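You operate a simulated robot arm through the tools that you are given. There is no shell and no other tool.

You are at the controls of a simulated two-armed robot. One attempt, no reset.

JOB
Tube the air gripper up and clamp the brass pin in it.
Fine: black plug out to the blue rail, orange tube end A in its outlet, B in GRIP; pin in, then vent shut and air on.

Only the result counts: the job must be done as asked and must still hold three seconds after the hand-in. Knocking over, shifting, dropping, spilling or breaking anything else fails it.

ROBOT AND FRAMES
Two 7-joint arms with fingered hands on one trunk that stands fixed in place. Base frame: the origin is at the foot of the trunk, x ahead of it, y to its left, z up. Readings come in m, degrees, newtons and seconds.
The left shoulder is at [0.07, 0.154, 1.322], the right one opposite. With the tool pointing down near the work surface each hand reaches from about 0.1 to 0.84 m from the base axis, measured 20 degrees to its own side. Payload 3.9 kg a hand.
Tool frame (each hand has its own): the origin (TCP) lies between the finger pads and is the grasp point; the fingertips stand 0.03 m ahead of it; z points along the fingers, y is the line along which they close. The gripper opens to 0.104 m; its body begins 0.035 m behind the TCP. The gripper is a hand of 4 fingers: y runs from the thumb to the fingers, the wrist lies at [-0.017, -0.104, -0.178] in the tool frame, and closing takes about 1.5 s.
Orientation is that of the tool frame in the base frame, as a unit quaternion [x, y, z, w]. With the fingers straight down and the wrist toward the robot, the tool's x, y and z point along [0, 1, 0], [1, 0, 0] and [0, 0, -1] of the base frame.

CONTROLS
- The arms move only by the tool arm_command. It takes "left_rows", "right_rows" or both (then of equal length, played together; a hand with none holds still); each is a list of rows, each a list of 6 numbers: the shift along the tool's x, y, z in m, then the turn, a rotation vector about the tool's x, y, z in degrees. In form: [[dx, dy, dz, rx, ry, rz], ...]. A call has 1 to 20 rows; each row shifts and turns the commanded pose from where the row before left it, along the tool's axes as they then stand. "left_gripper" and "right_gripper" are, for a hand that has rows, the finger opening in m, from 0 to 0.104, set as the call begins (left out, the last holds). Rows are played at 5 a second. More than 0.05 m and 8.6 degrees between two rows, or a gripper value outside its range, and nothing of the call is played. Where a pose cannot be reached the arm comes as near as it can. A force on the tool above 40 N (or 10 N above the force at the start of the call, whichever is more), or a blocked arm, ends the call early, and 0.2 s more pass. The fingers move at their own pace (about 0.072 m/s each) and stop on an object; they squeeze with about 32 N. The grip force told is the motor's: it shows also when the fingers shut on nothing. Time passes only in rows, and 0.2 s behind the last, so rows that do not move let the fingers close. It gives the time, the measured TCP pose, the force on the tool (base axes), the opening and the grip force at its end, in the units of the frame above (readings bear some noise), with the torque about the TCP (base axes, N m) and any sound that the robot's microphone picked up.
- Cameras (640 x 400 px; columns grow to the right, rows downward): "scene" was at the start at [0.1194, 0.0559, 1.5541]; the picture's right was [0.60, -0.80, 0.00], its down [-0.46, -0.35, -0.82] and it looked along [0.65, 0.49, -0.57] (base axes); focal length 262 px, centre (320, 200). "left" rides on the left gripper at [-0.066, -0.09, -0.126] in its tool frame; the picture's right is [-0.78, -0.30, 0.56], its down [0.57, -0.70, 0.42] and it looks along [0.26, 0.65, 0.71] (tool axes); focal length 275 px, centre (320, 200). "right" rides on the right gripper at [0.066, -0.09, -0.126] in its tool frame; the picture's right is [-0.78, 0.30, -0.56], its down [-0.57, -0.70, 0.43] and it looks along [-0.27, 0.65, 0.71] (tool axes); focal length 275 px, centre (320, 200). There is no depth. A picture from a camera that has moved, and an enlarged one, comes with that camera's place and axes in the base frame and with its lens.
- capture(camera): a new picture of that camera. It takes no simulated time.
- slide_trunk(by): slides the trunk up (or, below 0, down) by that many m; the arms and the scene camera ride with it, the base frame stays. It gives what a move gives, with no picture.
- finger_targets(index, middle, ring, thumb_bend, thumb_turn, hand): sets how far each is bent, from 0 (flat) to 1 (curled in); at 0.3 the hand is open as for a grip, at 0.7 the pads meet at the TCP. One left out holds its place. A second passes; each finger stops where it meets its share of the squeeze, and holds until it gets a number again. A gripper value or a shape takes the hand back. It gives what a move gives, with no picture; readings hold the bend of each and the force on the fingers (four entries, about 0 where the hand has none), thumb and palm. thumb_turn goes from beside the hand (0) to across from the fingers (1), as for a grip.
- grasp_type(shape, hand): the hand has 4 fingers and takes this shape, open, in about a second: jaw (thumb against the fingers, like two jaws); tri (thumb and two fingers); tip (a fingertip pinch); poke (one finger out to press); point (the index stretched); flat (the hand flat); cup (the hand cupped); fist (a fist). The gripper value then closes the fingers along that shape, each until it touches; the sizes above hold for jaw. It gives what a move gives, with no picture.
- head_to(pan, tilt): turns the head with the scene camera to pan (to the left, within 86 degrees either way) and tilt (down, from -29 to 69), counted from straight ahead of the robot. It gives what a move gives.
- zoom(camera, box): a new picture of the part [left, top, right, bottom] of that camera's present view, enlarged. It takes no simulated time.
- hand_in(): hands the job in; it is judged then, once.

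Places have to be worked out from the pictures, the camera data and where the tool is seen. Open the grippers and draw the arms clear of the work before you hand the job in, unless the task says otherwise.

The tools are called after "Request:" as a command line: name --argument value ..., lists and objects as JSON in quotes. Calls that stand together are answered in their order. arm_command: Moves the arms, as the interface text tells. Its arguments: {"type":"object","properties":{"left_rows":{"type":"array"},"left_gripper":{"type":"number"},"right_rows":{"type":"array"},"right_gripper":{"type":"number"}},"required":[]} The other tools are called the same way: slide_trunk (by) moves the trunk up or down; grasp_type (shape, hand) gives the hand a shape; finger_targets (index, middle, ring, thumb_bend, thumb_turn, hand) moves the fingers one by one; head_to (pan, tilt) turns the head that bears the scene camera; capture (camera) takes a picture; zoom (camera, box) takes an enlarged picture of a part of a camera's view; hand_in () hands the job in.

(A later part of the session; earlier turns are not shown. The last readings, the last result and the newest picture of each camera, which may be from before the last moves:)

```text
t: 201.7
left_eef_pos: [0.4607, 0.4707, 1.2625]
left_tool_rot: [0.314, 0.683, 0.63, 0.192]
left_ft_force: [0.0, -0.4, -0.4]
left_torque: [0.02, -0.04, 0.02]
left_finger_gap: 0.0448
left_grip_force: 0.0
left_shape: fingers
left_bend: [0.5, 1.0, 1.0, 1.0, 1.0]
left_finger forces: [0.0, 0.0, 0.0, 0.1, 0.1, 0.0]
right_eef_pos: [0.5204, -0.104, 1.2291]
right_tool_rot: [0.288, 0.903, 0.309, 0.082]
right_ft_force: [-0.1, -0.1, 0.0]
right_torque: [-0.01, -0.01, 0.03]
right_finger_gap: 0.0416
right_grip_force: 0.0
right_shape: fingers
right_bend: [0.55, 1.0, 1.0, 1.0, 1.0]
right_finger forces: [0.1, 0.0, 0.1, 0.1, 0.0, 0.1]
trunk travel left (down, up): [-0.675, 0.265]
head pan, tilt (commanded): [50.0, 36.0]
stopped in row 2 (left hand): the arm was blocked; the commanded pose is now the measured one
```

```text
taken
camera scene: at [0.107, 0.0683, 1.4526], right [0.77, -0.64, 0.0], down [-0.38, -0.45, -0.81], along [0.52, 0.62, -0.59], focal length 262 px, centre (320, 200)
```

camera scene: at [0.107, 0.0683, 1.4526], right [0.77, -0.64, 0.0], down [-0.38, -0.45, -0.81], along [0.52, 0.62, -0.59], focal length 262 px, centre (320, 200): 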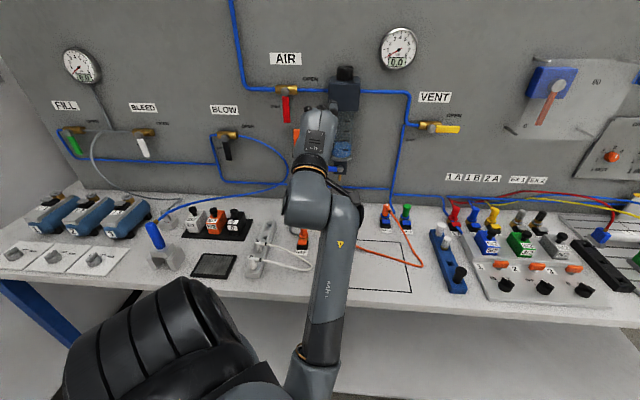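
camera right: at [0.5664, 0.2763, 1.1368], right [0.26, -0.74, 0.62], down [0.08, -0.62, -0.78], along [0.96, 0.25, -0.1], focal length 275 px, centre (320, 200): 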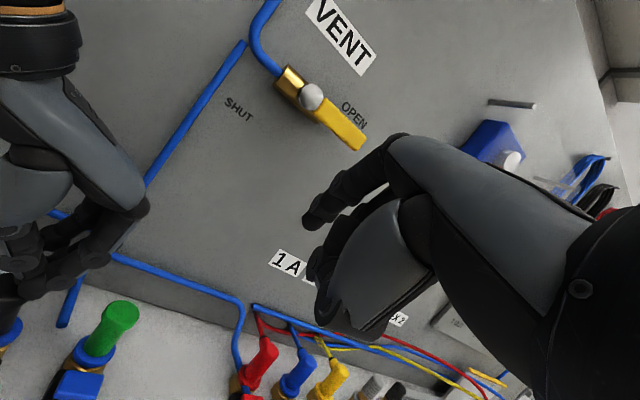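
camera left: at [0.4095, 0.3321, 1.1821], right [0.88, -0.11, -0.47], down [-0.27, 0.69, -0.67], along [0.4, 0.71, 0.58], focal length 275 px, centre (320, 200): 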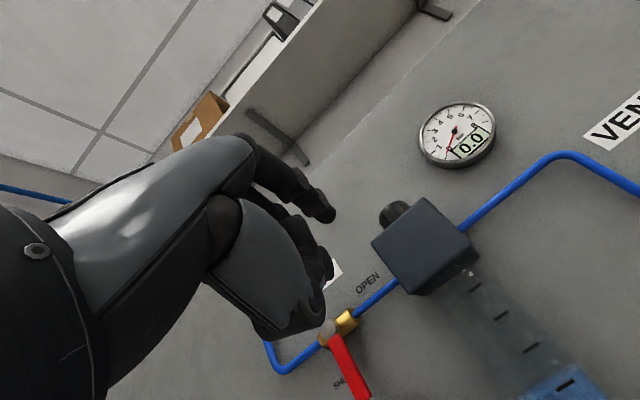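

The arm got blocked in that low-wrist posture. I raise the trunk (to slightly above start height), and bring the hand to a more comfortable 60° tilt.

Request:
slide_trunk --by 0.15

Request:
arm_command --left_rows '[[0, 0, 0, 7.4, -1.57, -2.17], [0, 0, 0, 7.4, -1.57, -2.17], [0, 0, 0, 7.4, -1.57, -2.17], [0, 0, 0, 0, 0, 0], [0, 0, 0, 0, 0, 0]]'

Request:
capture --camera "scene"

```text
t: 203.4
left_eef_pos: [0.4598, 0.4706, 1.4114]
left_tool_rot: [0.314, 0.684, 0.63, 0.193]
left_ft_force: [0.3, -0.5, -0.5]
left_torque: [-0.02, 0.02, -0.01]
left_finger_gap: 0.0451
left_grip_force: 0.1
left_shape: fingers
left_bend: [0.5, 1.0, 1.0, 1.0, 1.0]
left_finger forces: [0.1, 0.0, 0.0, 0.0, 0.0, 0.0]
right_eef_pos: [0.519, -0.1034, 1.3799]
right_tool_rot: [0.286, 0.903, 0.31, 0.082]
right_ft_force: [-0.5, 0.6, 0.5]
right_torque: [0.02, 0.01, -0.01]
right_finger_gap: 0.0413
right_grip_force: 0.0
right_shape: fingers
right_bend: [0.55, 1.0, 1.0, 1.0, 1.0]
right_finger forces: [0.0, 0.0, 0.1, 0.0, 0.1, 0.1]
trunk travel left (down, up): [-0.825, 0.115]
head pan, tilt (commanded): [50.0, 36.0]
```

```text
t: 204.6
left_eef_pos: [0.4601, 0.471, 1.4097]
left_tool_rot: [0.331, 0.801, 0.46, 0.192]
left_ft_force: [0.4, -0.6, -0.4]
left_torque: [0.0, -0.04, -0.01]
left_finger_gap: 0.045
left_grip_force: 0.1
left_shape: fingers
left_bend: [0.5, 1.0, 1.0, 1.0, 1.0]
left_finger forces: [0.1, 0.0, 0.0, 0.0, 0.0, 0.1]
right_eef_pos: [0.5197, -0.103, 1.3791]
right_tool_rot: [0.288, 0.902, 0.309, 0.084]
right_ft_force: [0.4, 0.0, 0.0]
right_torque: [0.03, -0.06, 0.01]
right_finger_gap: 0.0415
right_grip_force: 0.0
right_shape: fingers
right_bend: [0.55, 1.0, 1.0, 1.0, 1.0]
right_finger forces: [0.0, 0.0, 0.1, 0.0, 0.1, 0.0]
trunk travel left (down, up): [-0.825, 0.115]
head pan, tilt (commanded): [50.0, 36.0]
```

```text
taken
camera scene: at [0.1052, 0.0694, 1.6027], right [0.77, -0.64, 0.0], down [-0.38, -0.45, -0.81], along [0.52, 0.62, -0.59], focal length 262 px, centre (320, 200)
```

scene: 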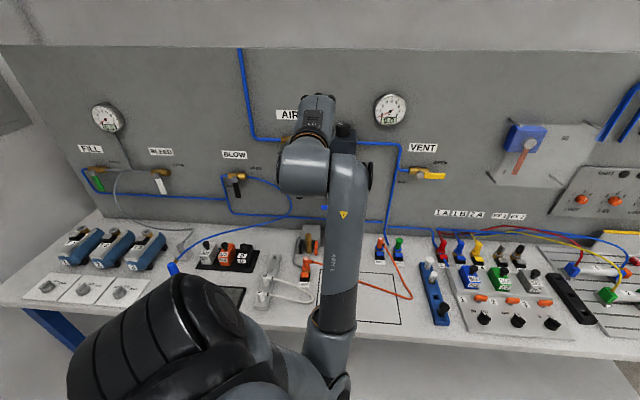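

Good posture now (tilt 60°). I move right toward VENT in two parts, checking tracking.

Request:
arm_command --left_rows '[[-0.043, 0, 0, 0, 0, 0], [-0.043, 0, 0, 0, 0, 0], [-0.043, 0, 0, 0, 0, 0], [-0.043, 0, 0, 0, 0, 0], [0, 0, 0, 0, 0, 0]]'

Request:
arm_command --left_rows '[[-0.043, 0, 0, 0, 0, 0], [-0.043, 0, 0, 0, 0, 0], [-0.043, 0, 0, 0, 0, 0], [-0.042, 0, 0, 0, 0, 0], [0, 0, 0, 0, 0, 0]]'

Request:
capture --camera "left"

Request:
capture --camera "scene"

```text
t: 206.0
left_eef_pos: [0.5699, 0.3742, 1.4318]
left_tool_rot: [0.316, 0.787, 0.501, 0.173]
left_ft_force: [-0.1, 0.4, 0.2]
left_torque: [0.01, -0.02, -0.02]
left_finger_gap: 0.0451
left_grip_force: 0.0
left_shape: fingers
left_bend: [0.5, 1.0, 1.0, 1.0, 1.0]
left_finger forces: [0.0, 0.1, 0.0, 0.0, 0.0, 0.0]
right_eef_pos: [0.5187, -0.1022, 1.3794]
right_tool_rot: [0.287, 0.903, 0.309, 0.083]
right_ft_force: [0.0, -0.7, -0.2]
right_torque: [-0.01, 0.02, -0.02]
right_finger_gap: 0.0415
right_grip_force: 0.1
right_shape: fingers
right_bend: [0.55, 1.0, 1.0, 1.0, 1.0]
right_finger forces: [0.1, 0.0, 0.0, 0.0, 0.0, 0.1]
trunk travel left (down, up): [-0.825, 0.115]
head pan, tilt (commanded): [50.0, 36.0]
stopped in row 5 (left hand): the arm was blocked; the commanded pose is now the measured one
```

```text
t: 207.2
left_eef_pos: [0.6977, 0.2591, 1.4206]
left_tool_rot: [0.316, 0.787, 0.5, 0.173]
left_ft_force: [-0.4, -0.4, 0.0]
left_torque: [-0.01, 0.04, -0.03]
left_finger_gap: 0.045
left_grip_force: 0.1
left_shape: fingers
left_bend: [0.5, 1.0, 1.0, 1.0, 1.0]
left_finger forces: [0.0, 0.0, 0.1, 0.0, 0.0, 0.0]
right_eef_pos: [0.5195, -0.1032, 1.3799]
right_tool_rot: [0.287, 0.903, 0.309, 0.083]
right_ft_force: [-0.6, -0.5, -0.7]
right_torque: [-0.02, 0.05, -0.01]
right_finger_gap: 0.0415
right_grip_force: 0.0
right_shape: fingers
right_bend: [0.55, 1.0, 1.0, 1.0, 1.0]
right_finger forces: [0.0, 0.0, 0.0, 0.0, 0.0, 0.0]
trunk travel left (down, up): [-0.825, 0.115]
head pan, tilt (commanded): [50.0, 36.0]
```

```text
taken
camera left: at [0.6443, 0.1025, 1.3949], right [0.81, -0.23, -0.55], down [-0.4, 0.46, -0.79], along [0.43, 0.86, 0.28], focal length 275 px, centre (320, 200)
```

left: 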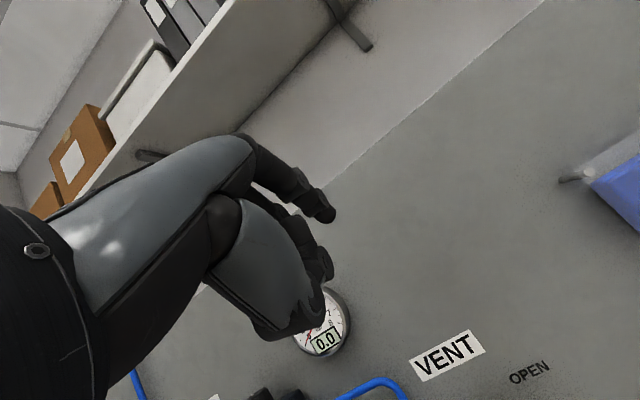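

```text
taken
camera scene: at [0.1051, 0.069, 1.6027], right [0.77, -0.64, 0.0], down [-0.38, -0.45, -0.81], along [0.52, 0.62, -0.59], focal length 262 px, centre (320, 200)
```

scene: 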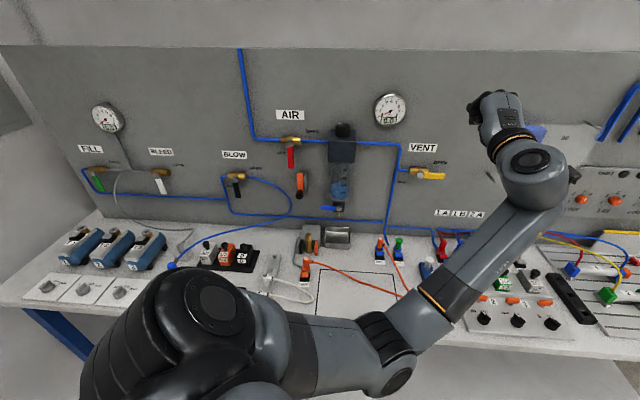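

The hand is now in front of VENT's side at height. For VENT I use the ring finger as the peg (so the curled fingers stay on the side away from the pivot), and look at where its tip is.

Request:
finger_targets --hand "left" --index 1.0 --middle 1.0 --ring 0.5

Request:
capture --camera "left"

Request:
zoom --camera "scene" --box '[440, 70, 580, 200]'

```text
t: 208.2
left_eef_pos: [0.6986, 0.2594, 1.4209]
left_tool_rot: [0.317, 0.788, 0.499, 0.172]
left_ft_force: [-0.1, -0.9, 0.0]
left_torque: [-0.01, 0.03, 0.0]
left_finger_gap: 0.0096
left_grip_force: 0.1
left_shape: fingers
left_bend: [0.82, 1.0, 0.5, 1.0, 1.0]
left_finger forces: [0.0, 0.1, 0.0, 0.1, 0.0, 0.0]
right_eef_pos: [0.5193, -0.1046, 1.3799]
right_tool_rot: [0.287, 0.903, 0.309, 0.083]
right_ft_force: [-0.5, 0.7, -0.7]
right_torque: [-0.01, 0.03, -0.01]
right_finger_gap: 0.0414
right_grip_force: 0.0
right_shape: fingers
right_bend: [0.55, 1.0, 1.0, 1.0, 1.0]
right_finger forces: [0.0, 0.0, 0.0, 0.0, 0.1, 0.1]
trunk travel left (down, up): [-0.825, 0.115]
head pan, tilt (commanded): [50.0, 36.0]
```

```text
taken
camera left: at [0.6447, 0.103, 1.3945], right [0.81, -0.23, -0.55], down [-0.4, 0.46, -0.79], along [0.44, 0.86, 0.28], focal length 275 px, centre (320, 200)
```

left: 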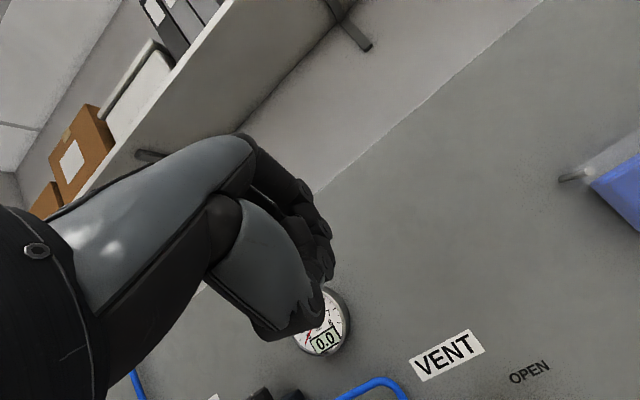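

```text
3.08 times, centred on (510, 135) of scene
camera zoom: at [0.1059, 0.0692, 1.6026], right [0.77, -0.64, 0.0], down [-0.38, -0.45, -0.81], along [0.52, 0.62, -0.59], focal length 805 px, centre (-265, 400)
```

zoom: 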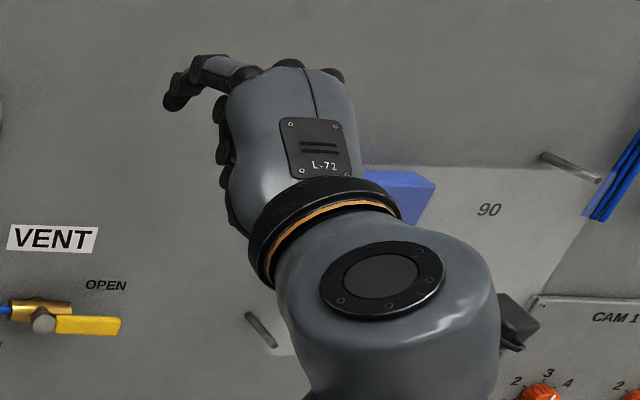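

The ring tip sticks out alone at about tool (0.034, 0.035, 0.036). I bring it down to just above and in front of the VENT lever.

Request:
arm_command --left_rows '[[-0.0156, -0.0285, 0.0312, 0, 0, 0], [-0.0156, -0.0285, 0.0312, 0, 0, 0], [-0.0156, -0.0285, 0.0312, 0, 0, 0], [0, 0, 0, 0, 0, 0]]'

Request:
arm_command --left_rows '[[-0.0156, -0.0285, 0.0312, 0, 0, 0], [-0.0156, -0.0285, 0.0312, 0, 0, 0], [0, 0, 0, 0, 0, 0]]'

Request:
capture --camera "scene"

Request:
zoom --camera "scene" --box '[390, 130, 490, 210]'

```text
t: 209.2
left_eef_pos: [0.7606, 0.2657, 1.3006]
left_tool_rot: [0.316, 0.788, 0.5, 0.172]
left_ft_force: [0.7, -0.5, -0.2]
left_torque: [-0.02, -0.03, 0.01]
left_finger_gap: 0.0096
left_grip_force: 0.1
left_shape: fingers
left_bend: [0.82, 1.0, 0.5, 1.0, 1.0]
left_finger forces: [0.1, 0.0, 0.0, 0.0, 0.0, 0.0]
right_eef_pos: [0.518, -0.1039, 1.3788]
right_tool_rot: [0.288, 0.903, 0.309, 0.083]
right_ft_force: [0.3, -0.1, -0.3]
right_torque: [0.0, 0.01, 0.01]
right_finger_gap: 0.0412
right_grip_force: 0.0
right_shape: fingers
right_bend: [0.55, 1.0, 1.0, 1.0, 1.0]
right_finger forces: [0.0, 0.0, 0.0, 0.0, 0.0, 0.0]
trunk travel left (down, up): [-0.825, 0.115]
head pan, tilt (commanded): [50.0, 36.0]
```

```text
t: 210.0
left_eef_pos: [0.8012, 0.2701, 1.2187]
left_tool_rot: [0.316, 0.788, 0.499, 0.173]
left_ft_force: [-0.1, 0.5, 0.2]
left_torque: [0.0, 0.03, -0.01]
left_finger_gap: 0.0094
left_grip_force: 0.1
left_shape: fingers
left_bend: [0.82, 1.0, 0.5, 1.0, 1.0]
left_finger forces: [0.0, 0.0, 0.1, 0.0, 0.0, 0.1]
right_eef_pos: [0.5197, -0.1031, 1.3802]
right_tool_rot: [0.286, 0.903, 0.309, 0.084]
right_ft_force: [0.3, -0.3, -0.8]
right_torque: [-0.03, 0.0, 0.02]
right_finger_gap: 0.0414
right_grip_force: 0.1
right_shape: fingers
right_bend: [0.55, 1.0, 1.0, 1.0, 1.0]
right_finger forces: [0.0, 0.0, 0.0, 0.0, 0.1, 0.1]
trunk travel left (down, up): [-0.825, 0.115]
head pan, tilt (commanded): [50.0, 36.0]
```

```text
taken
camera scene: at [0.1045, 0.0687, 1.6028], right [0.77, -0.64, 0.0], down [-0.38, -0.45, -0.81], along [0.52, 0.62, -0.59], focal length 262 px, centre (320, 200)
```

scene: 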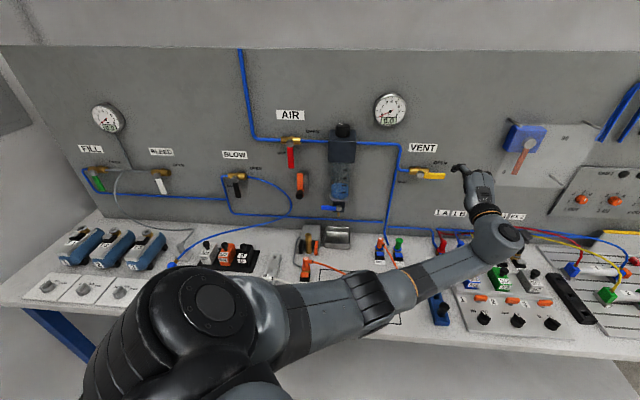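

```text
5.00 times, centred on (440, 170) of scene
camera zoom: at [0.1045, 0.0687, 1.6028], right [0.77, -0.64, 0.0], down [-0.38, -0.45, -0.81], along [0.52, 0.62, -0.59], focal length 1308 px, centre (-280, 350)
```

zoom: 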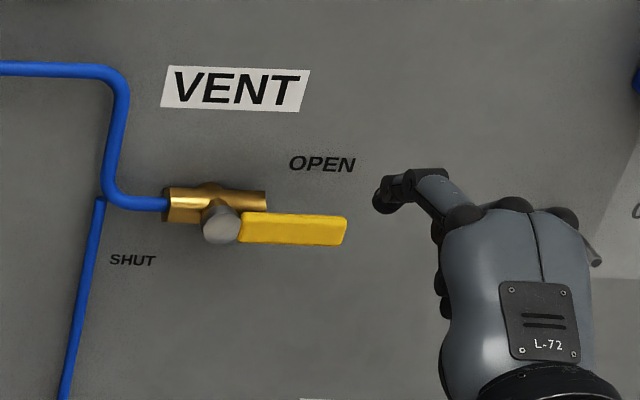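

The peg is at about U=0.343, V=0.80, z≈1.23, clear above the lever. I advance it 6.7 cm toward the wall.

Request:
arm_command --left_rows '[[-0.0011, 0.01, 0.02, 0, 0, 0], [-0.0011, 0.01, 0.02, 0, 0, 0], [-0.0011, 0.0098, 0.02, 0, 0, 0], [0, 0, 0, 0, 0, 0]]'

Request:
zoom --camera "scene" --box '[390, 130, 490, 210]'

Request:
capture --camera "left"

```text
t: 211.0
left_eef_pos: [0.8475, 0.3143, 1.2236]
left_tool_rot: [0.317, 0.788, 0.499, 0.174]
left_ft_force: [-0.1, 0.7, -0.7]
left_torque: [-0.02, -0.02, -0.01]
left_finger_gap: 0.0093
left_grip_force: 0.1
left_shape: fingers
left_bend: [0.82, 1.0, 0.5, 1.0, 1.0]
left_finger forces: [0.0, 0.0, 0.1, 0.0, 0.0, 0.1]
left hand out of reach, approached as far as the arm can: row 3
right_eef_pos: [0.5187, -0.1027, 1.3808]
right_tool_rot: [0.288, 0.903, 0.309, 0.083]
right_ft_force: [-0.2, -0.3, 0.2]
right_torque: [-0.01, 0.0, -0.01]
right_finger_gap: 0.0415
right_grip_force: 0.2
right_shape: fingers
right_bend: [0.55, 1.0, 1.0, 1.0, 1.0]
right_finger forces: [0.0, 0.0, 0.0, 0.1, 0.1, 0.0]
trunk travel left (down, up): [-0.825, 0.115]
head pan, tilt (commanded): [50.0, 36.0]
```

```text
5.00 times, centred on (440, 170) of scene
camera zoom: at [0.1056, 0.0691, 1.6026], right [0.77, -0.64, 0.0], down [-0.38, -0.45, -0.81], along [0.52, 0.62, -0.59], focal length 1308 px, centre (-280, 350)
```

zoom: 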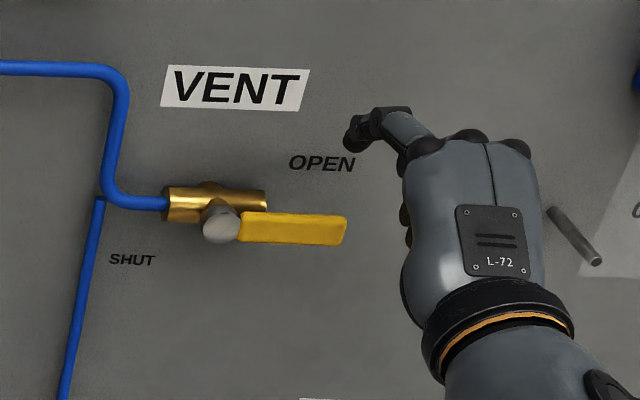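

```text
taken
camera left: at [0.7931, 0.1581, 1.1958], right [0.81, -0.23, -0.55], down [-0.4, 0.46, -0.79], along [0.44, 0.86, 0.28], focal length 275 px, centre (320, 200)
```

left: 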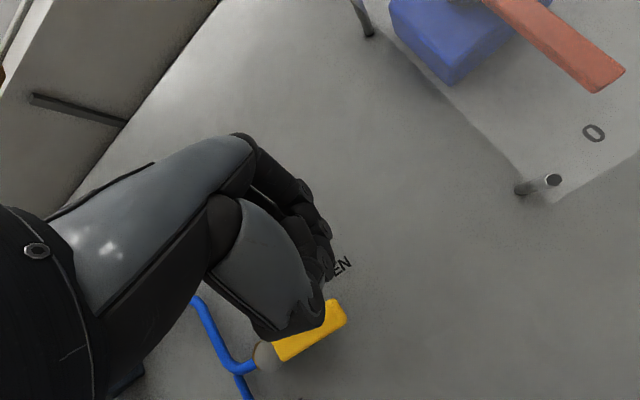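

The reach limit is near at this trunk height. I back off 5 cm from the wall, lower the trunk 15 cm, and raise the hand back up the same amount.

Request:
arm_command --left_rows '[[0.0012, -0.0111, -0.0224, 0, 0, 0], [0.0012, -0.0111, -0.0224, 0, 0, 0], [0, 0, 0, 0, 0, 0]]'

Request:
slide_trunk --by -0.15

Request:
arm_command --left_rows '[[0.0017, 0.0336, -0.0166, 0, 0, 0], [0.0017, 0.0336, -0.0166, 0, 0, 0], [0, 0, 0, 0, 0, 0]]'

Request:
zoom --camera "scene" --box '[390, 70, 490, 180]'

Request:
capture --camera "scene"

```text
t: 211.8
left_eef_pos: [0.811, 0.2816, 1.226]
left_tool_rot: [0.316, 0.788, 0.5, 0.171]
left_ft_force: [0.1, 0.7, -0.2]
left_torque: [-0.01, 0.01, 0.02]
left_finger_gap: 0.0094
left_grip_force: 0.0
left_shape: fingers
left_bend: [0.82, 1.0, 0.5, 1.0, 1.0]
left_finger forces: [0.0, 0.1, 0.0, 0.0, 0.1, 0.0]
right_eef_pos: [0.5202, -0.103, 1.3791]
right_tool_rot: [0.288, 0.903, 0.307, 0.083]
right_ft_force: [-0.7, -0.3, -0.3]
right_torque: [-0.01, 0.03, 0.0]
right_finger_gap: 0.0415
right_grip_force: 0.0
right_shape: fingers
right_bend: [0.55, 1.0, 1.0, 1.0, 1.0]
right_finger forces: [0.1, 0.0, 0.0, 0.0, 0.1, 0.0]
trunk travel left (down, up): [-0.825, 0.115]
head pan, tilt (commanded): [50.0, 36.0]
```

```text
t: 213.6
left_eef_pos: [0.8101, 0.2807, 1.0761]
left_tool_rot: [0.316, 0.788, 0.5, 0.172]
left_ft_force: [0.3, -0.3, -0.9]
left_torque: [-0.03, -0.06, 0.0]
left_finger_gap: 0.0092
left_grip_force: 0.0
left_shape: fingers
left_bend: [0.82, 1.0, 0.5, 1.0, 1.0]
left_finger forces: [0.0, 0.1, 0.0, 0.1, 0.0, 0.0]
right_eef_pos: [0.5196, -0.1038, 1.2294]
right_tool_rot: [0.287, 0.903, 0.309, 0.082]
right_ft_force: [-0.9, -0.6, 0.1]
right_torque: [-0.04, 0.02, 0.01]
right_finger_gap: 0.0413
right_grip_force: 0.0
right_shape: fingers
right_bend: [0.55, 1.0, 1.0, 1.0, 1.0]
right_finger forces: [0.1, 0.1, 0.0, 0.0, 0.0, 0.0]
trunk travel left (down, up): [-0.675, 0.265]
head pan, tilt (commanded): [50.0, 36.0]
```

```text
t: 214.4
left_eef_pos: [0.8111, 0.28, 1.1515]
left_tool_rot: [0.317, 0.788, 0.499, 0.173]
left_ft_force: [0.8, -0.1, -0.5]
left_torque: [0.01, -0.01, 0.0]
left_finger_gap: 0.0094
left_grip_force: 0.0
left_shape: fingers
left_bend: [0.82, 1.0, 0.5, 1.0, 1.0]
left_finger forces: [0.1, 0.1, 0.0, 0.0, 0.0, 0.0]
right_eef_pos: [0.5195, -0.1024, 1.2293]
right_tool_rot: [0.288, 0.903, 0.308, 0.083]
right_ft_force: [0.8, -0.8, -0.6]
right_torque: [-0.02, 0.0, 0.01]
right_finger_gap: 0.0413
right_grip_force: 0.0
right_shape: fingers
right_bend: [0.55, 1.0, 1.0, 1.0, 1.0]
right_finger forces: [0.0, 0.1, 0.0, 0.0, 0.0, 0.1]
trunk travel left (down, up): [-0.675, 0.265]
head pan, tilt (commanded): [50.0, 36.0]
```

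```text
3.64 times, centred on (440, 125) of scene
camera zoom: at [0.1061, 0.0695, 1.4526], right [0.77, -0.64, 0.0], down [-0.38, -0.45, -0.81], along [0.52, 0.62, -0.59], focal length 951 px, centre (-116, 473)
```

zoom: 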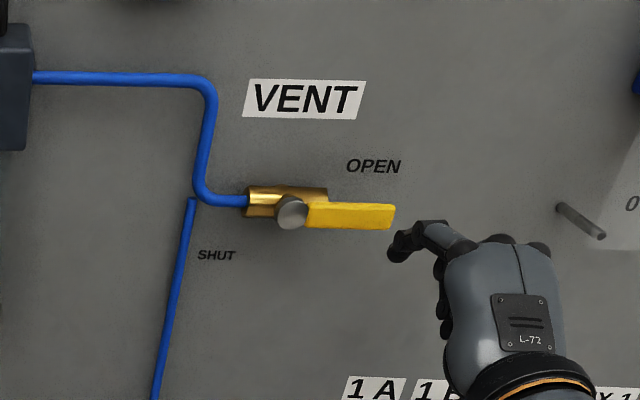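

```text
taken
camera scene: at [0.1061, 0.0695, 1.4526], right [0.77, -0.64, 0.0], down [-0.38, -0.45, -0.81], along [0.52, 0.62, -0.59], focal length 262 px, centre (320, 200)
```

scene: 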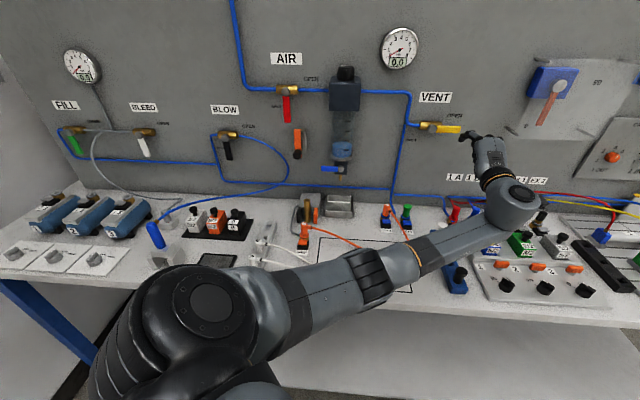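

All clear; the arm follows well here. I finish raising and then advance the peg over the lever.

Request:
arm_command --left_rows '[[0.0017, 0.0336, -0.0166, 0, 0, 0], [0.0017, 0.0336, -0.0166, 0, 0, 0], [0, 0, 0, 0, 0, 0]]'

Request:
arm_command --left_rows '[[-0.0012, 0.0111, 0.0224, 0, 0, 0], [-0.0014, 0.0133, 0.0269, 0, 0, 0], [0, 0, 0, 0, 0, 0]]'

Request:
zoom --camera "scene" --box '[400, 80, 480, 150]'

```text
t: 215.2
left_eef_pos: [0.8119, 0.2814, 1.2268]
left_tool_rot: [0.317, 0.788, 0.499, 0.173]
left_ft_force: [0.3, 0.2, 0.7]
left_torque: [0.0, 0.0, 0.01]
left_finger_gap: 0.0091
left_grip_force: 0.1
left_shape: fingers
left_bend: [0.82, 1.0, 0.5, 1.0, 1.0]
left_finger forces: [0.0, 0.0, 0.0, 0.0, 0.0, 0.0]
right_eef_pos: [0.5198, -0.103, 1.2289]
right_tool_rot: [0.288, 0.903, 0.309, 0.082]
right_ft_force: [0.7, 0.4, 0.2]
right_torque: [0.01, 0.03, 0.0]
right_finger_gap: 0.0416
right_grip_force: 0.0
right_shape: fingers
right_bend: [0.55, 1.0, 1.0, 1.0, 1.0]
right_finger forces: [0.0, 0.0, 0.0, 0.0, 0.0, 0.0]
trunk travel left (down, up): [-0.675, 0.265]
head pan, tilt (commanded): [50.0, 36.0]
```

```text
t: 216.0
left_eef_pos: [0.8491, 0.3195, 1.2272]
left_tool_rot: [0.316, 0.787, 0.5, 0.173]
left_ft_force: [-0.2, 0.5, 0.9]
left_torque: [0.0, 0.0, 0.02]
left_finger_gap: 0.0094
left_grip_force: 0.1
left_shape: fingers
left_bend: [0.82, 1.0, 0.5, 1.0, 1.0]
left_finger forces: [0.0, 0.0, 0.0, 0.0, 0.0, 0.1]
right_eef_pos: [0.52, -0.1035, 1.2301]
right_tool_rot: [0.288, 0.903, 0.308, 0.083]
right_ft_force: [0.1, 0.0, -0.4]
right_torque: [-0.02, 0.0, 0.0]
right_finger_gap: 0.0413
right_grip_force: 0.1
right_shape: fingers
right_bend: [0.55, 1.0, 1.0, 1.0, 1.0]
right_finger forces: [0.1, 0.0, 0.1, 0.1, 0.0, 0.0]
trunk travel left (down, up): [-0.675, 0.265]
head pan, tilt (commanded): [50.0, 36.0]
```

```text
5.71 times, centred on (440, 115) of scene
camera zoom: at [0.1051, 0.0688, 1.4527], right [0.77, -0.64, 0.0], down [-0.38, -0.45, -0.81], along [0.52, 0.62, -0.59], focal length 1495 px, centre (-366, 686)
```

zoom: 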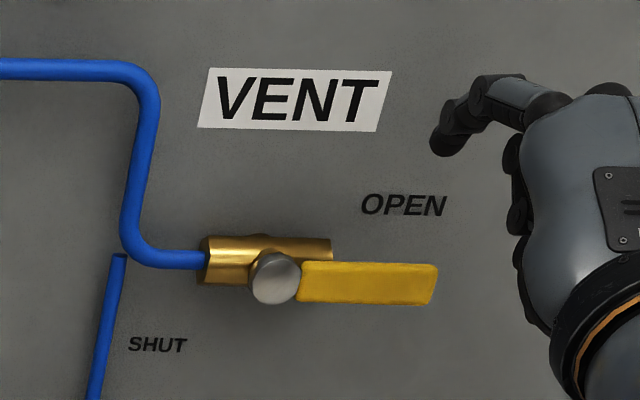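

The peg is above the lever at U≈0.342 (6 cm from the pivot). I lower it to just above the lever.

Request:
arm_command --left_rows '[[-0.001, -0.0201, 0.0099, 0, 0, 0], [-0.001, -0.0201, 0.0099, 0, 0, 0], [0, 0, 0, 0, 0, 0]]'

Request:
zoom --camera "scene" --box '[400, 90, 480, 160]'

```text
t: 216.8
left_eef_pos: [0.8482, 0.3202, 1.1821]
left_tool_rot: [0.317, 0.788, 0.499, 0.173]
left_ft_force: [-0.1, 1.1, -0.9]
left_torque: [0.02, 0.02, 0.0]
left_finger_gap: 0.0094
left_grip_force: 0.0
left_shape: fingers
left_bend: [0.82, 1.0, 0.5, 1.0, 1.0]
left_finger forces: [0.0, 0.0, 0.0, 0.0, 0.1, 0.0]
right_eef_pos: [0.519, -0.1031, 1.229]
right_tool_rot: [0.288, 0.903, 0.309, 0.084]
right_ft_force: [0.2, -0.4, -0.2]
right_torque: [0.01, 0.01, 0.02]
right_finger_gap: 0.0412
right_grip_force: 0.0
right_shape: fingers
right_bend: [0.55, 1.0, 1.0, 1.0, 1.0]
right_finger forces: [0.1, 0.1, 0.0, 0.0, 0.0, 0.0]
trunk travel left (down, up): [-0.675, 0.265]
head pan, tilt (commanded): [50.0, 36.0]
```

```text
5.71 times, centred on (440, 125) of scene
camera zoom: at [0.1054, 0.0692, 1.4527], right [0.77, -0.64, 0.0], down [-0.38, -0.45, -0.81], along [0.52, 0.62, -0.59], focal length 1495 px, centre (-366, 629)
```

zoom: 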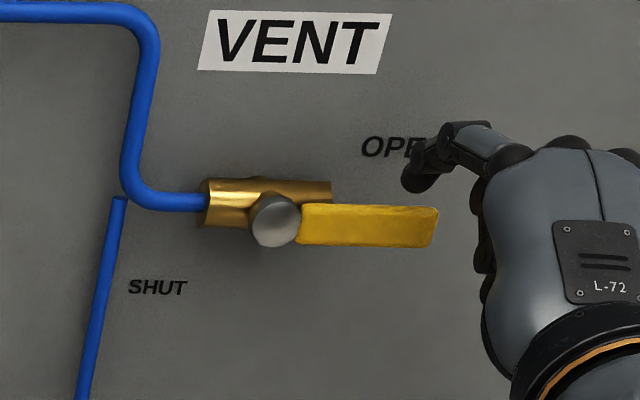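

The fingertip is ~9 mm above the lever. I press down a bit over 1.5 cm in small rows and look at whether the lever turns.

Request:
arm_command --left_rows '[[-0.0003, -0.0063, 0.0031, 0, 0, 0], [-0.0003, -0.0063, 0.0031, 0, 0, 0], [-0.0003, -0.0063, 0.0031, 0, 0, 0]]'

Request:
zoom --camera "scene" --box '[400, 90, 480, 160]'

```text
t: 217.6
left_eef_pos: [0.8504, 0.3194, 1.1608]
left_tool_rot: [0.317, 0.787, 0.5, 0.173]
left_ft_force: [0.8, -0.5, 0.8]
left_torque: [0.08, 0.0, -0.01]
left_finger_gap: 0.0095
left_grip_force: 0.5
left_shape: fingers
left_bend: [0.82, 1.0, 0.49, 1.0, 1.0]
left_finger forces: [0.0, 0.0, 0.7, 0.0, 0.0, 0.0]
right_eef_pos: [0.52, -0.1041, 1.2295]
right_tool_rot: [0.287, 0.903, 0.308, 0.082]
right_ft_force: [-0.4, -0.1, 0.3]
right_torque: [0.0, -0.04, 0.02]
right_finger_gap: 0.0414
right_grip_force: 0.0
right_shape: fingers
right_bend: [0.55, 1.0, 1.0, 1.0, 1.0]
right_finger forces: [0.0, 0.0, 0.1, 0.1, 0.0, 0.0]
trunk travel left (down, up): [-0.675, 0.265]
head pan, tilt (commanded): [50.0, 36.0]
```

```text
5.71 times, centred on (440, 125) of scene
camera zoom: at [0.1058, 0.0693, 1.4526], right [0.77, -0.64, 0.0], down [-0.38, -0.45, -0.81], along [0.52, 0.62, -0.59], focal length 1495 px, centre (-366, 629)
```

zoom: 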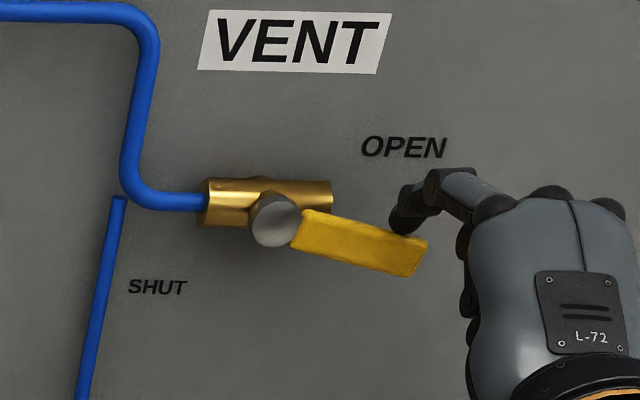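

The lever is turning easily. I follow the arc: down, then down-left.

Request:
arm_command --left_rows '[[-0.0004, -0.0081, 0.0039, 0, 0, 0], [0.0006, -0.0081, 0.004, 0, 0, 0], [0.0026, -0.0072, 0.0037, 0, 0, 0], [0.0032, -0.0068, 0.0035, 0, 0, 0]]'

Request:
zoom --camera "scene" --box '[400, 90, 480, 160]'

```text
t: 218.6
left_eef_pos: [0.8429, 0.3268, 1.1281]
left_tool_rot: [0.317, 0.788, 0.499, 0.173]
left_ft_force: [-0.2, 0.4, 0.8]
left_torque: [0.01, 0.01, 0.01]
left_finger_gap: 0.0093
left_grip_force: 0.5
left_shape: fingers
left_bend: [0.82, 1.0, 0.49, 1.0, 1.0]
left_finger forces: [0.0, 0.0, 0.4, 0.0, 0.0, 0.0]
right_eef_pos: [0.5202, -0.1018, 1.2293]
right_tool_rot: [0.288, 0.903, 0.308, 0.083]
right_ft_force: [-0.4, -0.4, -0.2]
right_torque: [-0.05, 0.02, 0.02]
right_finger_gap: 0.0414
right_grip_force: 0.0
right_shape: fingers
right_bend: [0.55, 1.0, 1.0, 1.0, 1.0]
right_finger forces: [0.0, 0.0, 0.1, 0.0, 0.1, 0.0]
trunk travel left (down, up): [-0.675, 0.265]
head pan, tilt (commanded): [50.0, 36.0]
```

```text
5.71 times, centred on (440, 125) of scene
camera zoom: at [0.1057, 0.0697, 1.4526], right [0.77, -0.64, 0.0], down [-0.38, -0.45, -0.81], along [0.52, 0.62, -0.59], focal length 1495 px, centre (-366, 629)
```

zoom: 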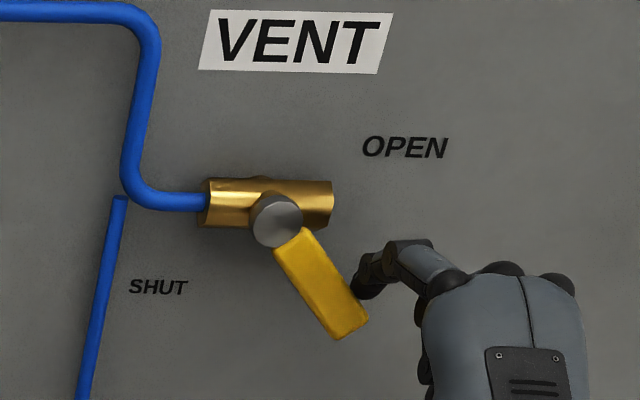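

Half way (≈50°). I continue along the arc, moving mostly left now.

Request:
arm_command --left_rows '[[0.0052, -0.0056, 0.003, 0, 0, 0], [0.0052, -0.0056, 0.003, 0, 0, 0], [0.0068, -0.0042, 0.0024, 0, 0, 0], [0.0068, -0.0042, 0.0024, 0, 0, 0]]'

Request:
zoom --camera "scene" --box '[400, 90, 480, 160]'

```text
t: 219.6
left_eef_pos: [0.8257, 0.3416, 1.1066]
left_tool_rot: [0.317, 0.788, 0.499, 0.173]
left_ft_force: [0.6, -0.5, 0.6]
left_torque: [0.04, -0.01, 0.0]
left_finger_gap: 0.0089
left_grip_force: 0.8
left_shape: fingers
left_bend: [0.82, 1.0, 0.49, 1.0, 1.0]
left_finger forces: [0.0, 0.0, 1.0, 0.0, 0.0, 0.1]
right_eef_pos: [0.519, -0.103, 1.2299]
right_tool_rot: [0.287, 0.903, 0.308, 0.083]
right_ft_force: [-0.2, -0.8, -0.3]
right_torque: [0.01, 0.02, -0.06]
right_finger_gap: 0.0412
right_grip_force: 0.1
right_shape: fingers
right_bend: [0.55, 1.0, 1.0, 1.0, 1.0]
right_finger forces: [0.0, 0.1, 0.0, 0.0, 0.1, 0.0]
trunk travel left (down, up): [-0.675, 0.265]
head pan, tilt (commanded): [50.0, 36.0]
```

```text
5.71 times, centred on (440, 125) of scene
camera zoom: at [0.1054, 0.0696, 1.4526], right [0.77, -0.64, 0.0], down [-0.38, -0.45, -0.81], along [0.52, 0.62, -0.59], focal length 1495 px, centre (-366, 629)
```

zoom: 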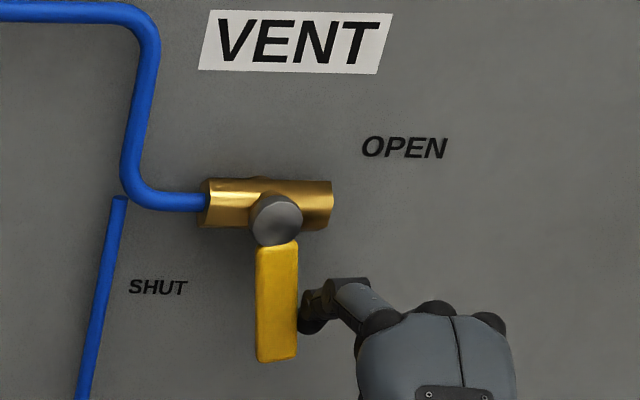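

The lever now points straight down. I nudge it a little further to be sure it's at its stop.

Request:
arm_command --left_rows '[[0.0045, -0.0012, 0.001, 0, 0, 0], [0.004, -0.001, 0.0006, 0, 0, 0]]'

Request:
zoom --camera "scene" --box '[400, 90, 480, 160]'

```text
t: 220.2
left_eef_pos: [0.8214, 0.3481, 1.1039]
left_tool_rot: [0.317, 0.788, 0.499, 0.173]
left_ft_force: [0.2, -0.5, -0.1]
left_torque: [0.04, 0.02, 0.0]
left_finger_gap: 0.0094
left_grip_force: 0.2
left_shape: fingers
left_bend: [0.82, 1.0, 0.5, 1.0, 1.0]
left_finger forces: [0.0, 0.0, 0.9, 0.1, 0.1, 0.0]
right_eef_pos: [0.5191, -0.1026, 1.2302]
right_tool_rot: [0.288, 0.903, 0.308, 0.083]
right_ft_force: [0.4, 0.1, -1.1]
right_torque: [0.0, -0.01, -0.02]
right_finger_gap: 0.0413
right_grip_force: 0.1
right_shape: fingers
right_bend: [0.55, 1.0, 1.0, 1.0, 1.0]
right_finger forces: [0.0, 0.0, 0.0, 0.0, 0.1, 0.1]
trunk travel left (down, up): [-0.675, 0.265]
head pan, tilt (commanded): [50.0, 36.0]
```

```text
5.71 times, centred on (440, 125) of scene
camera zoom: at [0.1056, 0.0695, 1.4526], right [0.77, -0.64, 0.0], down [-0.38, -0.45, -0.81], along [0.52, 0.62, -0.59], focal length 1495 px, centre (-366, 629)
```

zoom: 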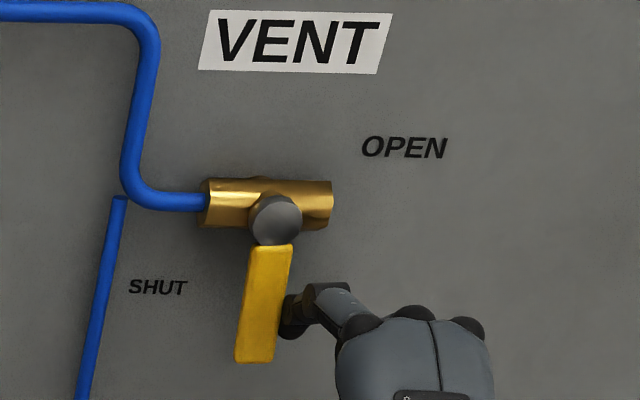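

By perspective, true vertical here leans left (parallel to the blue pipe), so the lever is still ~5° short. I push a bit more.

Request:
arm_command --left_rows '[[0.003, -0.0003, 0.0003, 0, 0, 0], [0.003, 0, 0.0002, 0, 0, 0]]'

Request:
zoom --camera "scene" --box '[400, 90, 480, 160]'

```text
t: 220.8
left_eef_pos: [0.8176, 0.3511, 1.1028]
left_tool_rot: [0.318, 0.787, 0.5, 0.173]
left_ft_force: [2.3, -3.0, 0.8]
left_torque: [0.07, 0.07, -0.1]
left_finger_gap: 0.0093
left_grip_force: 1.6
left_shape: fingers
left_bend: [0.82, 1.0, 0.5, 1.0, 1.0]
left_finger forces: [0.0, 0.1, 3.1, 0.0, 0.1, 0.0]
right_eef_pos: [0.5208, -0.1049, 1.2295]
right_tool_rot: [0.287, 0.903, 0.31, 0.083]
right_ft_force: [-0.4, 0.1, -0.5]
right_torque: [-0.01, -0.03, 0.02]
right_finger_gap: 0.0415
right_grip_force: 0.0
right_shape: fingers
right_bend: [0.55, 1.0, 1.0, 1.0, 1.0]
right_finger forces: [0.0, 0.0, 0.1, 0.0, 0.1, 0.0]
trunk travel left (down, up): [-0.675, 0.265]
head pan, tilt (commanded): [50.0, 36.0]
```

```text
5.71 times, centred on (440, 125) of scene
camera zoom: at [0.1067, 0.0684, 1.4526], right [0.77, -0.64, 0.0], down [-0.38, -0.45, -0.81], along [0.52, 0.62, -0.59], focal length 1495 px, centre (-366, 629)
```

zoom: 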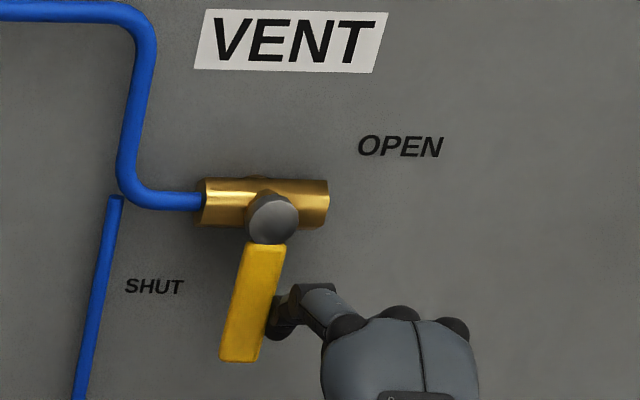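

The lever is vertical and hit its stop (≈4 N): VENT is shut. I back the finger off to the right and away from the wall.

Request:
arm_command --left_rows '[[-0.012, 0.0003, -0.0008, 0, 0, 0], [-0.012, 0.0003, -0.0008, 0, 0, 0], [0.002, -0.0178, -0.0358, 0, 0, 0], [0.002, -0.0178, -0.0358, 0, 0, 0], [0.002, -0.0178, -0.0358, 0, 0, 0], [0, 0, 0, 0, 0, 0]]'

Request:
capture --camera "scene"

Request:
zoom --camera "scene" --box '[400, 90, 480, 160]'

```text
t: 222.2
left_eef_pos: [0.7491, 0.2528, 1.1012]
left_tool_rot: [0.317, 0.788, 0.498, 0.173]
left_ft_force: [-0.1, 0.7, 0.2]
left_torque: [0.0, 0.02, -0.01]
left_finger_gap: 0.0095
left_grip_force: 0.1
left_shape: fingers
left_bend: [0.82, 1.0, 0.5, 1.0, 1.0]
left_finger forces: [0.0, 0.0, 0.0, 0.0, 0.1, 0.1]
right_eef_pos: [0.5195, -0.1023, 1.2304]
right_tool_rot: [0.287, 0.903, 0.309, 0.083]
right_ft_force: [0.1, -0.2, 0.4]
right_torque: [0.01, 0.0, 0.02]
right_finger_gap: 0.0414
right_grip_force: 0.1
right_shape: fingers
right_bend: [0.55, 1.0, 1.0, 1.0, 1.0]
right_finger forces: [0.1, 0.0, 0.0, 0.0, 0.0, 0.0]
trunk travel left (down, up): [-0.675, 0.265]
head pan, tilt (commanded): [50.0, 36.0]
```

```text
taken
camera scene: at [0.1057, 0.07, 1.4526], right [0.77, -0.64, 0.0], down [-0.38, -0.45, -0.81], along [0.52, 0.62, -0.59], focal length 262 px, centre (320, 200)
```

scene: 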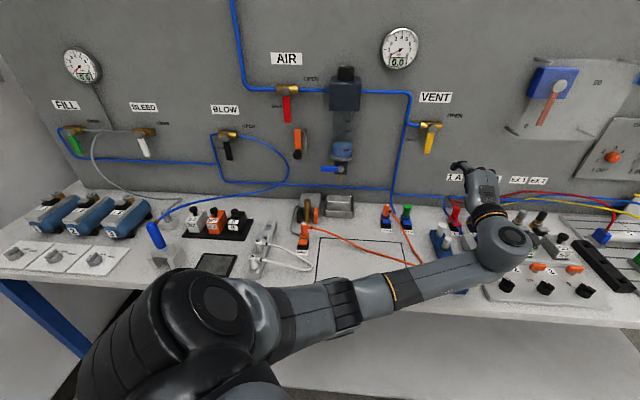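

```text
5.71 times, centred on (440, 125) of scene
camera zoom: at [0.1057, 0.07, 1.4526], right [0.77, -0.64, 0.0], down [-0.38, -0.45, -0.81], along [0.52, 0.62, -0.59], focal length 1495 px, centre (-366, 629)
```

zoom: 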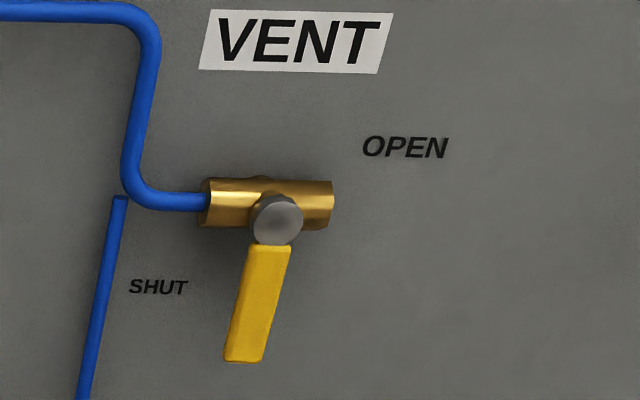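

VENT is shut. For AIR I raise the trunk again, switch the peg back to the index finger, and bring the hand up and left in free air.

Request:
slide_trunk --by 0.15

Request:
finger_targets --hand "left" --index 0.5 --middle 1.0 --ring 1.0

Request:
arm_command --left_rows '[[0.0012, 0.0268, -0.0133, 0, 0, 0], [0.0012, 0.0268, -0.0133, 0, 0, 0], [0.0012, 0.0268, -0.0133, 0, 0, 0], [0.0012, 0.0268, -0.0133, 0, 0, 0], [0.043, -0.01, -0.01, 0, 0, 0], [0.043, -0.01, -0.01, 0, 0, 0], [0.043, 0, 0, 0, 0, 0], [0.043, 0, 0, 0, 0, 0], [0, 0, 0, 0, 0, 0]]'

Request:
capture --camera "scene"

```text
t: 223.9
left_eef_pos: [0.7467, 0.2525, 1.2511]
left_tool_rot: [0.316, 0.788, 0.499, 0.172]
left_ft_force: [1.0, 0.8, -0.6]
left_torque: [0.01, -0.03, 0.03]
left_finger_gap: 0.0096
left_grip_force: 0.0
left_shape: fingers
left_bend: [0.82, 1.0, 0.5, 1.0, 1.0]
left_finger forces: [0.0, 0.0, 0.1, 0.1, 0.0, 0.0]
right_eef_pos: [0.5196, -0.1035, 1.3788]
right_tool_rot: [0.287, 0.903, 0.309, 0.083]
right_ft_force: [-0.6, -0.4, -0.4]
right_torque: [0.02, 0.02, -0.04]
right_finger_gap: 0.0414
right_grip_force: 0.0
right_shape: fingers
right_bend: [0.55, 1.0, 1.0, 1.0, 1.0]
right_finger forces: [0.0, 0.0, 0.0, 0.0, 0.1, 0.0]
trunk travel left (down, up): [-0.825, 0.115]
head pan, tilt (commanded): [50.0, 36.0]
```

```text
t: 224.9
left_eef_pos: [0.7476, 0.2517, 1.2513]
left_tool_rot: [0.316, 0.787, 0.5, 0.173]
left_ft_force: [0.3, 0.0, 0.7]
left_torque: [-0.01, -0.01, 0.01]
left_finger_gap: 0.0453
left_grip_force: 0.0
left_shape: fingers
left_bend: [0.5, 1.0, 1.0, 1.0, 1.0]
left_finger forces: [0.0, 0.1, 0.0, 0.0, 0.1, 0.1]
right_eef_pos: [0.5192, -0.1033, 1.3794]
right_tool_rot: [0.288, 0.903, 0.308, 0.083]
right_ft_force: [-0.3, -0.2, 0.2]
right_torque: [0.02, 0.01, 0.05]
right_finger_gap: 0.0415
right_grip_force: 0.1
right_shape: fingers
right_bend: [0.55, 1.0, 1.0, 1.0, 1.0]
right_finger forces: [0.0, 0.0, 0.0, 0.0, 0.0, 0.0]
trunk travel left (down, up): [-0.825, 0.115]
head pan, tilt (commanded): [50.0, 36.0]
```

```text
t: 226.9
left_eef_pos: [0.6054, 0.3483, 1.3697]
left_tool_rot: [0.316, 0.788, 0.499, 0.172]
left_ft_force: [0.7, 0.5, -0.4]
left_torque: [0.0, 0.02, 0.02]
left_finger_gap: 0.0453
left_grip_force: 0.1
left_shape: fingers
left_bend: [0.5, 1.0, 1.0, 1.0, 1.0]
left_finger forces: [0.0, 0.1, 0.0, 0.1, 0.0, 0.1]
right_eef_pos: [0.5192, -0.1025, 1.3792]
right_tool_rot: [0.288, 0.903, 0.309, 0.083]
right_ft_force: [-0.5, 0.2, -0.1]
right_torque: [-0.02, -0.02, -0.01]
right_finger_gap: 0.0415
right_grip_force: 0.0
right_shape: fingers
right_bend: [0.55, 1.0, 1.0, 1.0, 1.0]
right_finger forces: [0.0, 0.0, 0.0, 0.0, 0.1, 0.1]
trunk travel left (down, up): [-0.825, 0.115]
head pan, tilt (commanded): [50.0, 36.0]
```

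```text
taken
camera scene: at [0.1056, 0.0695, 1.6026], right [0.77, -0.64, 0.0], down [-0.38, -0.45, -0.81], along [0.52, 0.62, -0.59], focal length 262 px, centre (320, 200)
```

scene: 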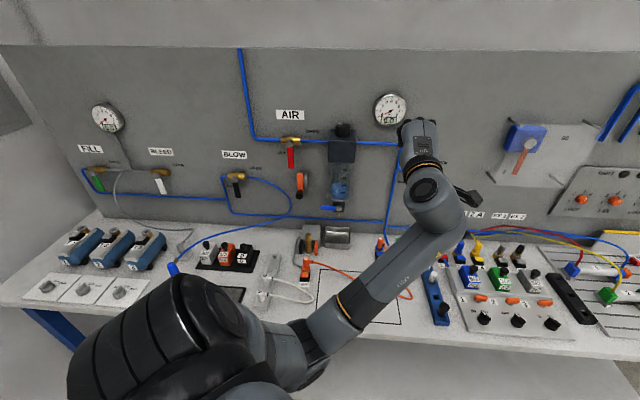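

Tracking well. I continue left in short stages.

Request:
arm_command --left_rows '[[0.043, -0.005, -0.008, 0, 0, 0], [0.043, -0.005, -0.008, 0, 0, 0], [0.043, 0, 0, 0, 0, 0], [0, 0, 0, 0, 0, 0]]'

Request:
arm_command --left_rows '[[0.043, 0, 0, 0, 0, 0], [0.043, 0, 0, 0, 0, 0], [0, 0, 0, 0, 0, 0]]'

Request:
capture --camera "scene"

Request:
capture --camera "left"

```text
t: 227.9
left_eef_pos: [0.4993, 0.4168, 1.3729]
left_tool_rot: [0.317, 0.788, 0.499, 0.172]
left_ft_force: [-0.3, 1.2, 0.9]
left_torque: [0.03, -0.01, 0.01]
left_finger_gap: 0.0451
left_grip_force: 0.0
left_shape: fingers
left_bend: [0.5, 1.0, 1.0, 1.0, 1.0]
left_finger forces: [0.0, 0.0, 0.1, 0.0, 0.0, 0.0]
right_eef_pos: [0.52, -0.1032, 1.379]
right_tool_rot: [0.288, 0.903, 0.309, 0.083]
right_ft_force: [0.0, -0.5, 0.8]
right_torque: [0.04, 0.01, -0.04]
right_finger_gap: 0.0415
right_grip_force: 0.1
right_shape: fingers
right_bend: [0.55, 1.0, 1.0, 1.0, 1.0]
right_finger forces: [0.0, 0.0, 0.1, 0.1, 0.0, 0.0]
trunk travel left (down, up): [-0.825, 0.115]
head pan, tilt (commanded): [50.0, 36.0]
```

```text
t: 228.7
left_eef_pos: [0.4354, 0.4765, 1.3776]
left_tool_rot: [0.316, 0.788, 0.5, 0.172]
left_ft_force: [-0.2, 0.3, 0.0]
left_torque: [0.02, 0.02, 0.0]
left_finger_gap: 0.0452
left_grip_force: 0.1
left_shape: fingers
left_bend: [0.5, 1.0, 1.0, 1.0, 1.0]
left_finger forces: [0.0, 0.0, 0.0, 0.0, 0.1, 0.0]
right_eef_pos: [0.5208, -0.1038, 1.3779]
right_tool_rot: [0.287, 0.903, 0.309, 0.083]
right_ft_force: [0.5, -0.5, -0.2]
right_torque: [-0.01, 0.0, 0.0]
right_finger_gap: 0.0413
right_grip_force: 0.1
right_shape: fingers
right_bend: [0.55, 1.0, 1.0, 1.0, 1.0]
right_finger forces: [0.0, 0.0, 0.1, 0.1, 0.0, 0.0]
trunk travel left (down, up): [-0.825, 0.115]
head pan, tilt (commanded): [50.0, 36.0]
```

```text
taken
camera scene: at [0.1066, 0.0687, 1.6026], right [0.77, -0.64, 0.0], down [-0.38, -0.45, -0.81], along [0.52, 0.62, -0.59], focal length 262 px, centre (320, 200)
```

scene: 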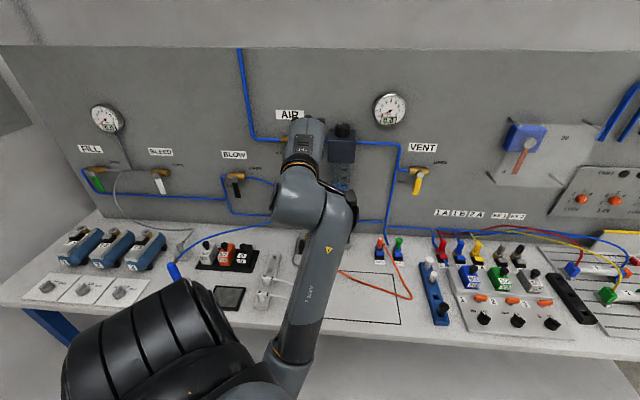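

```text
taken
camera left: at [0.3814, 0.3201, 1.3502], right [0.8, -0.23, -0.55], down [-0.4, 0.46, -0.79], along [0.44, 0.86, 0.28], focal length 275 px, centre (320, 200)
```

left: 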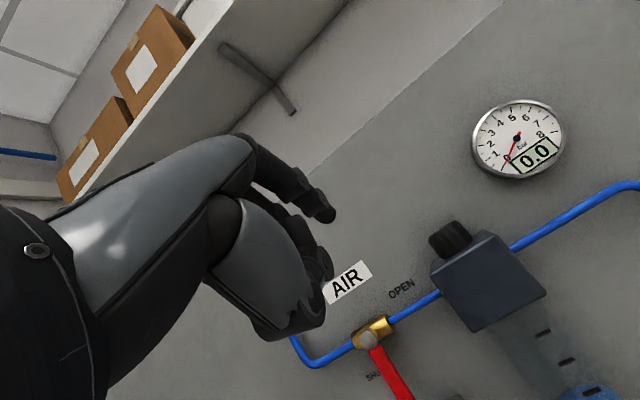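

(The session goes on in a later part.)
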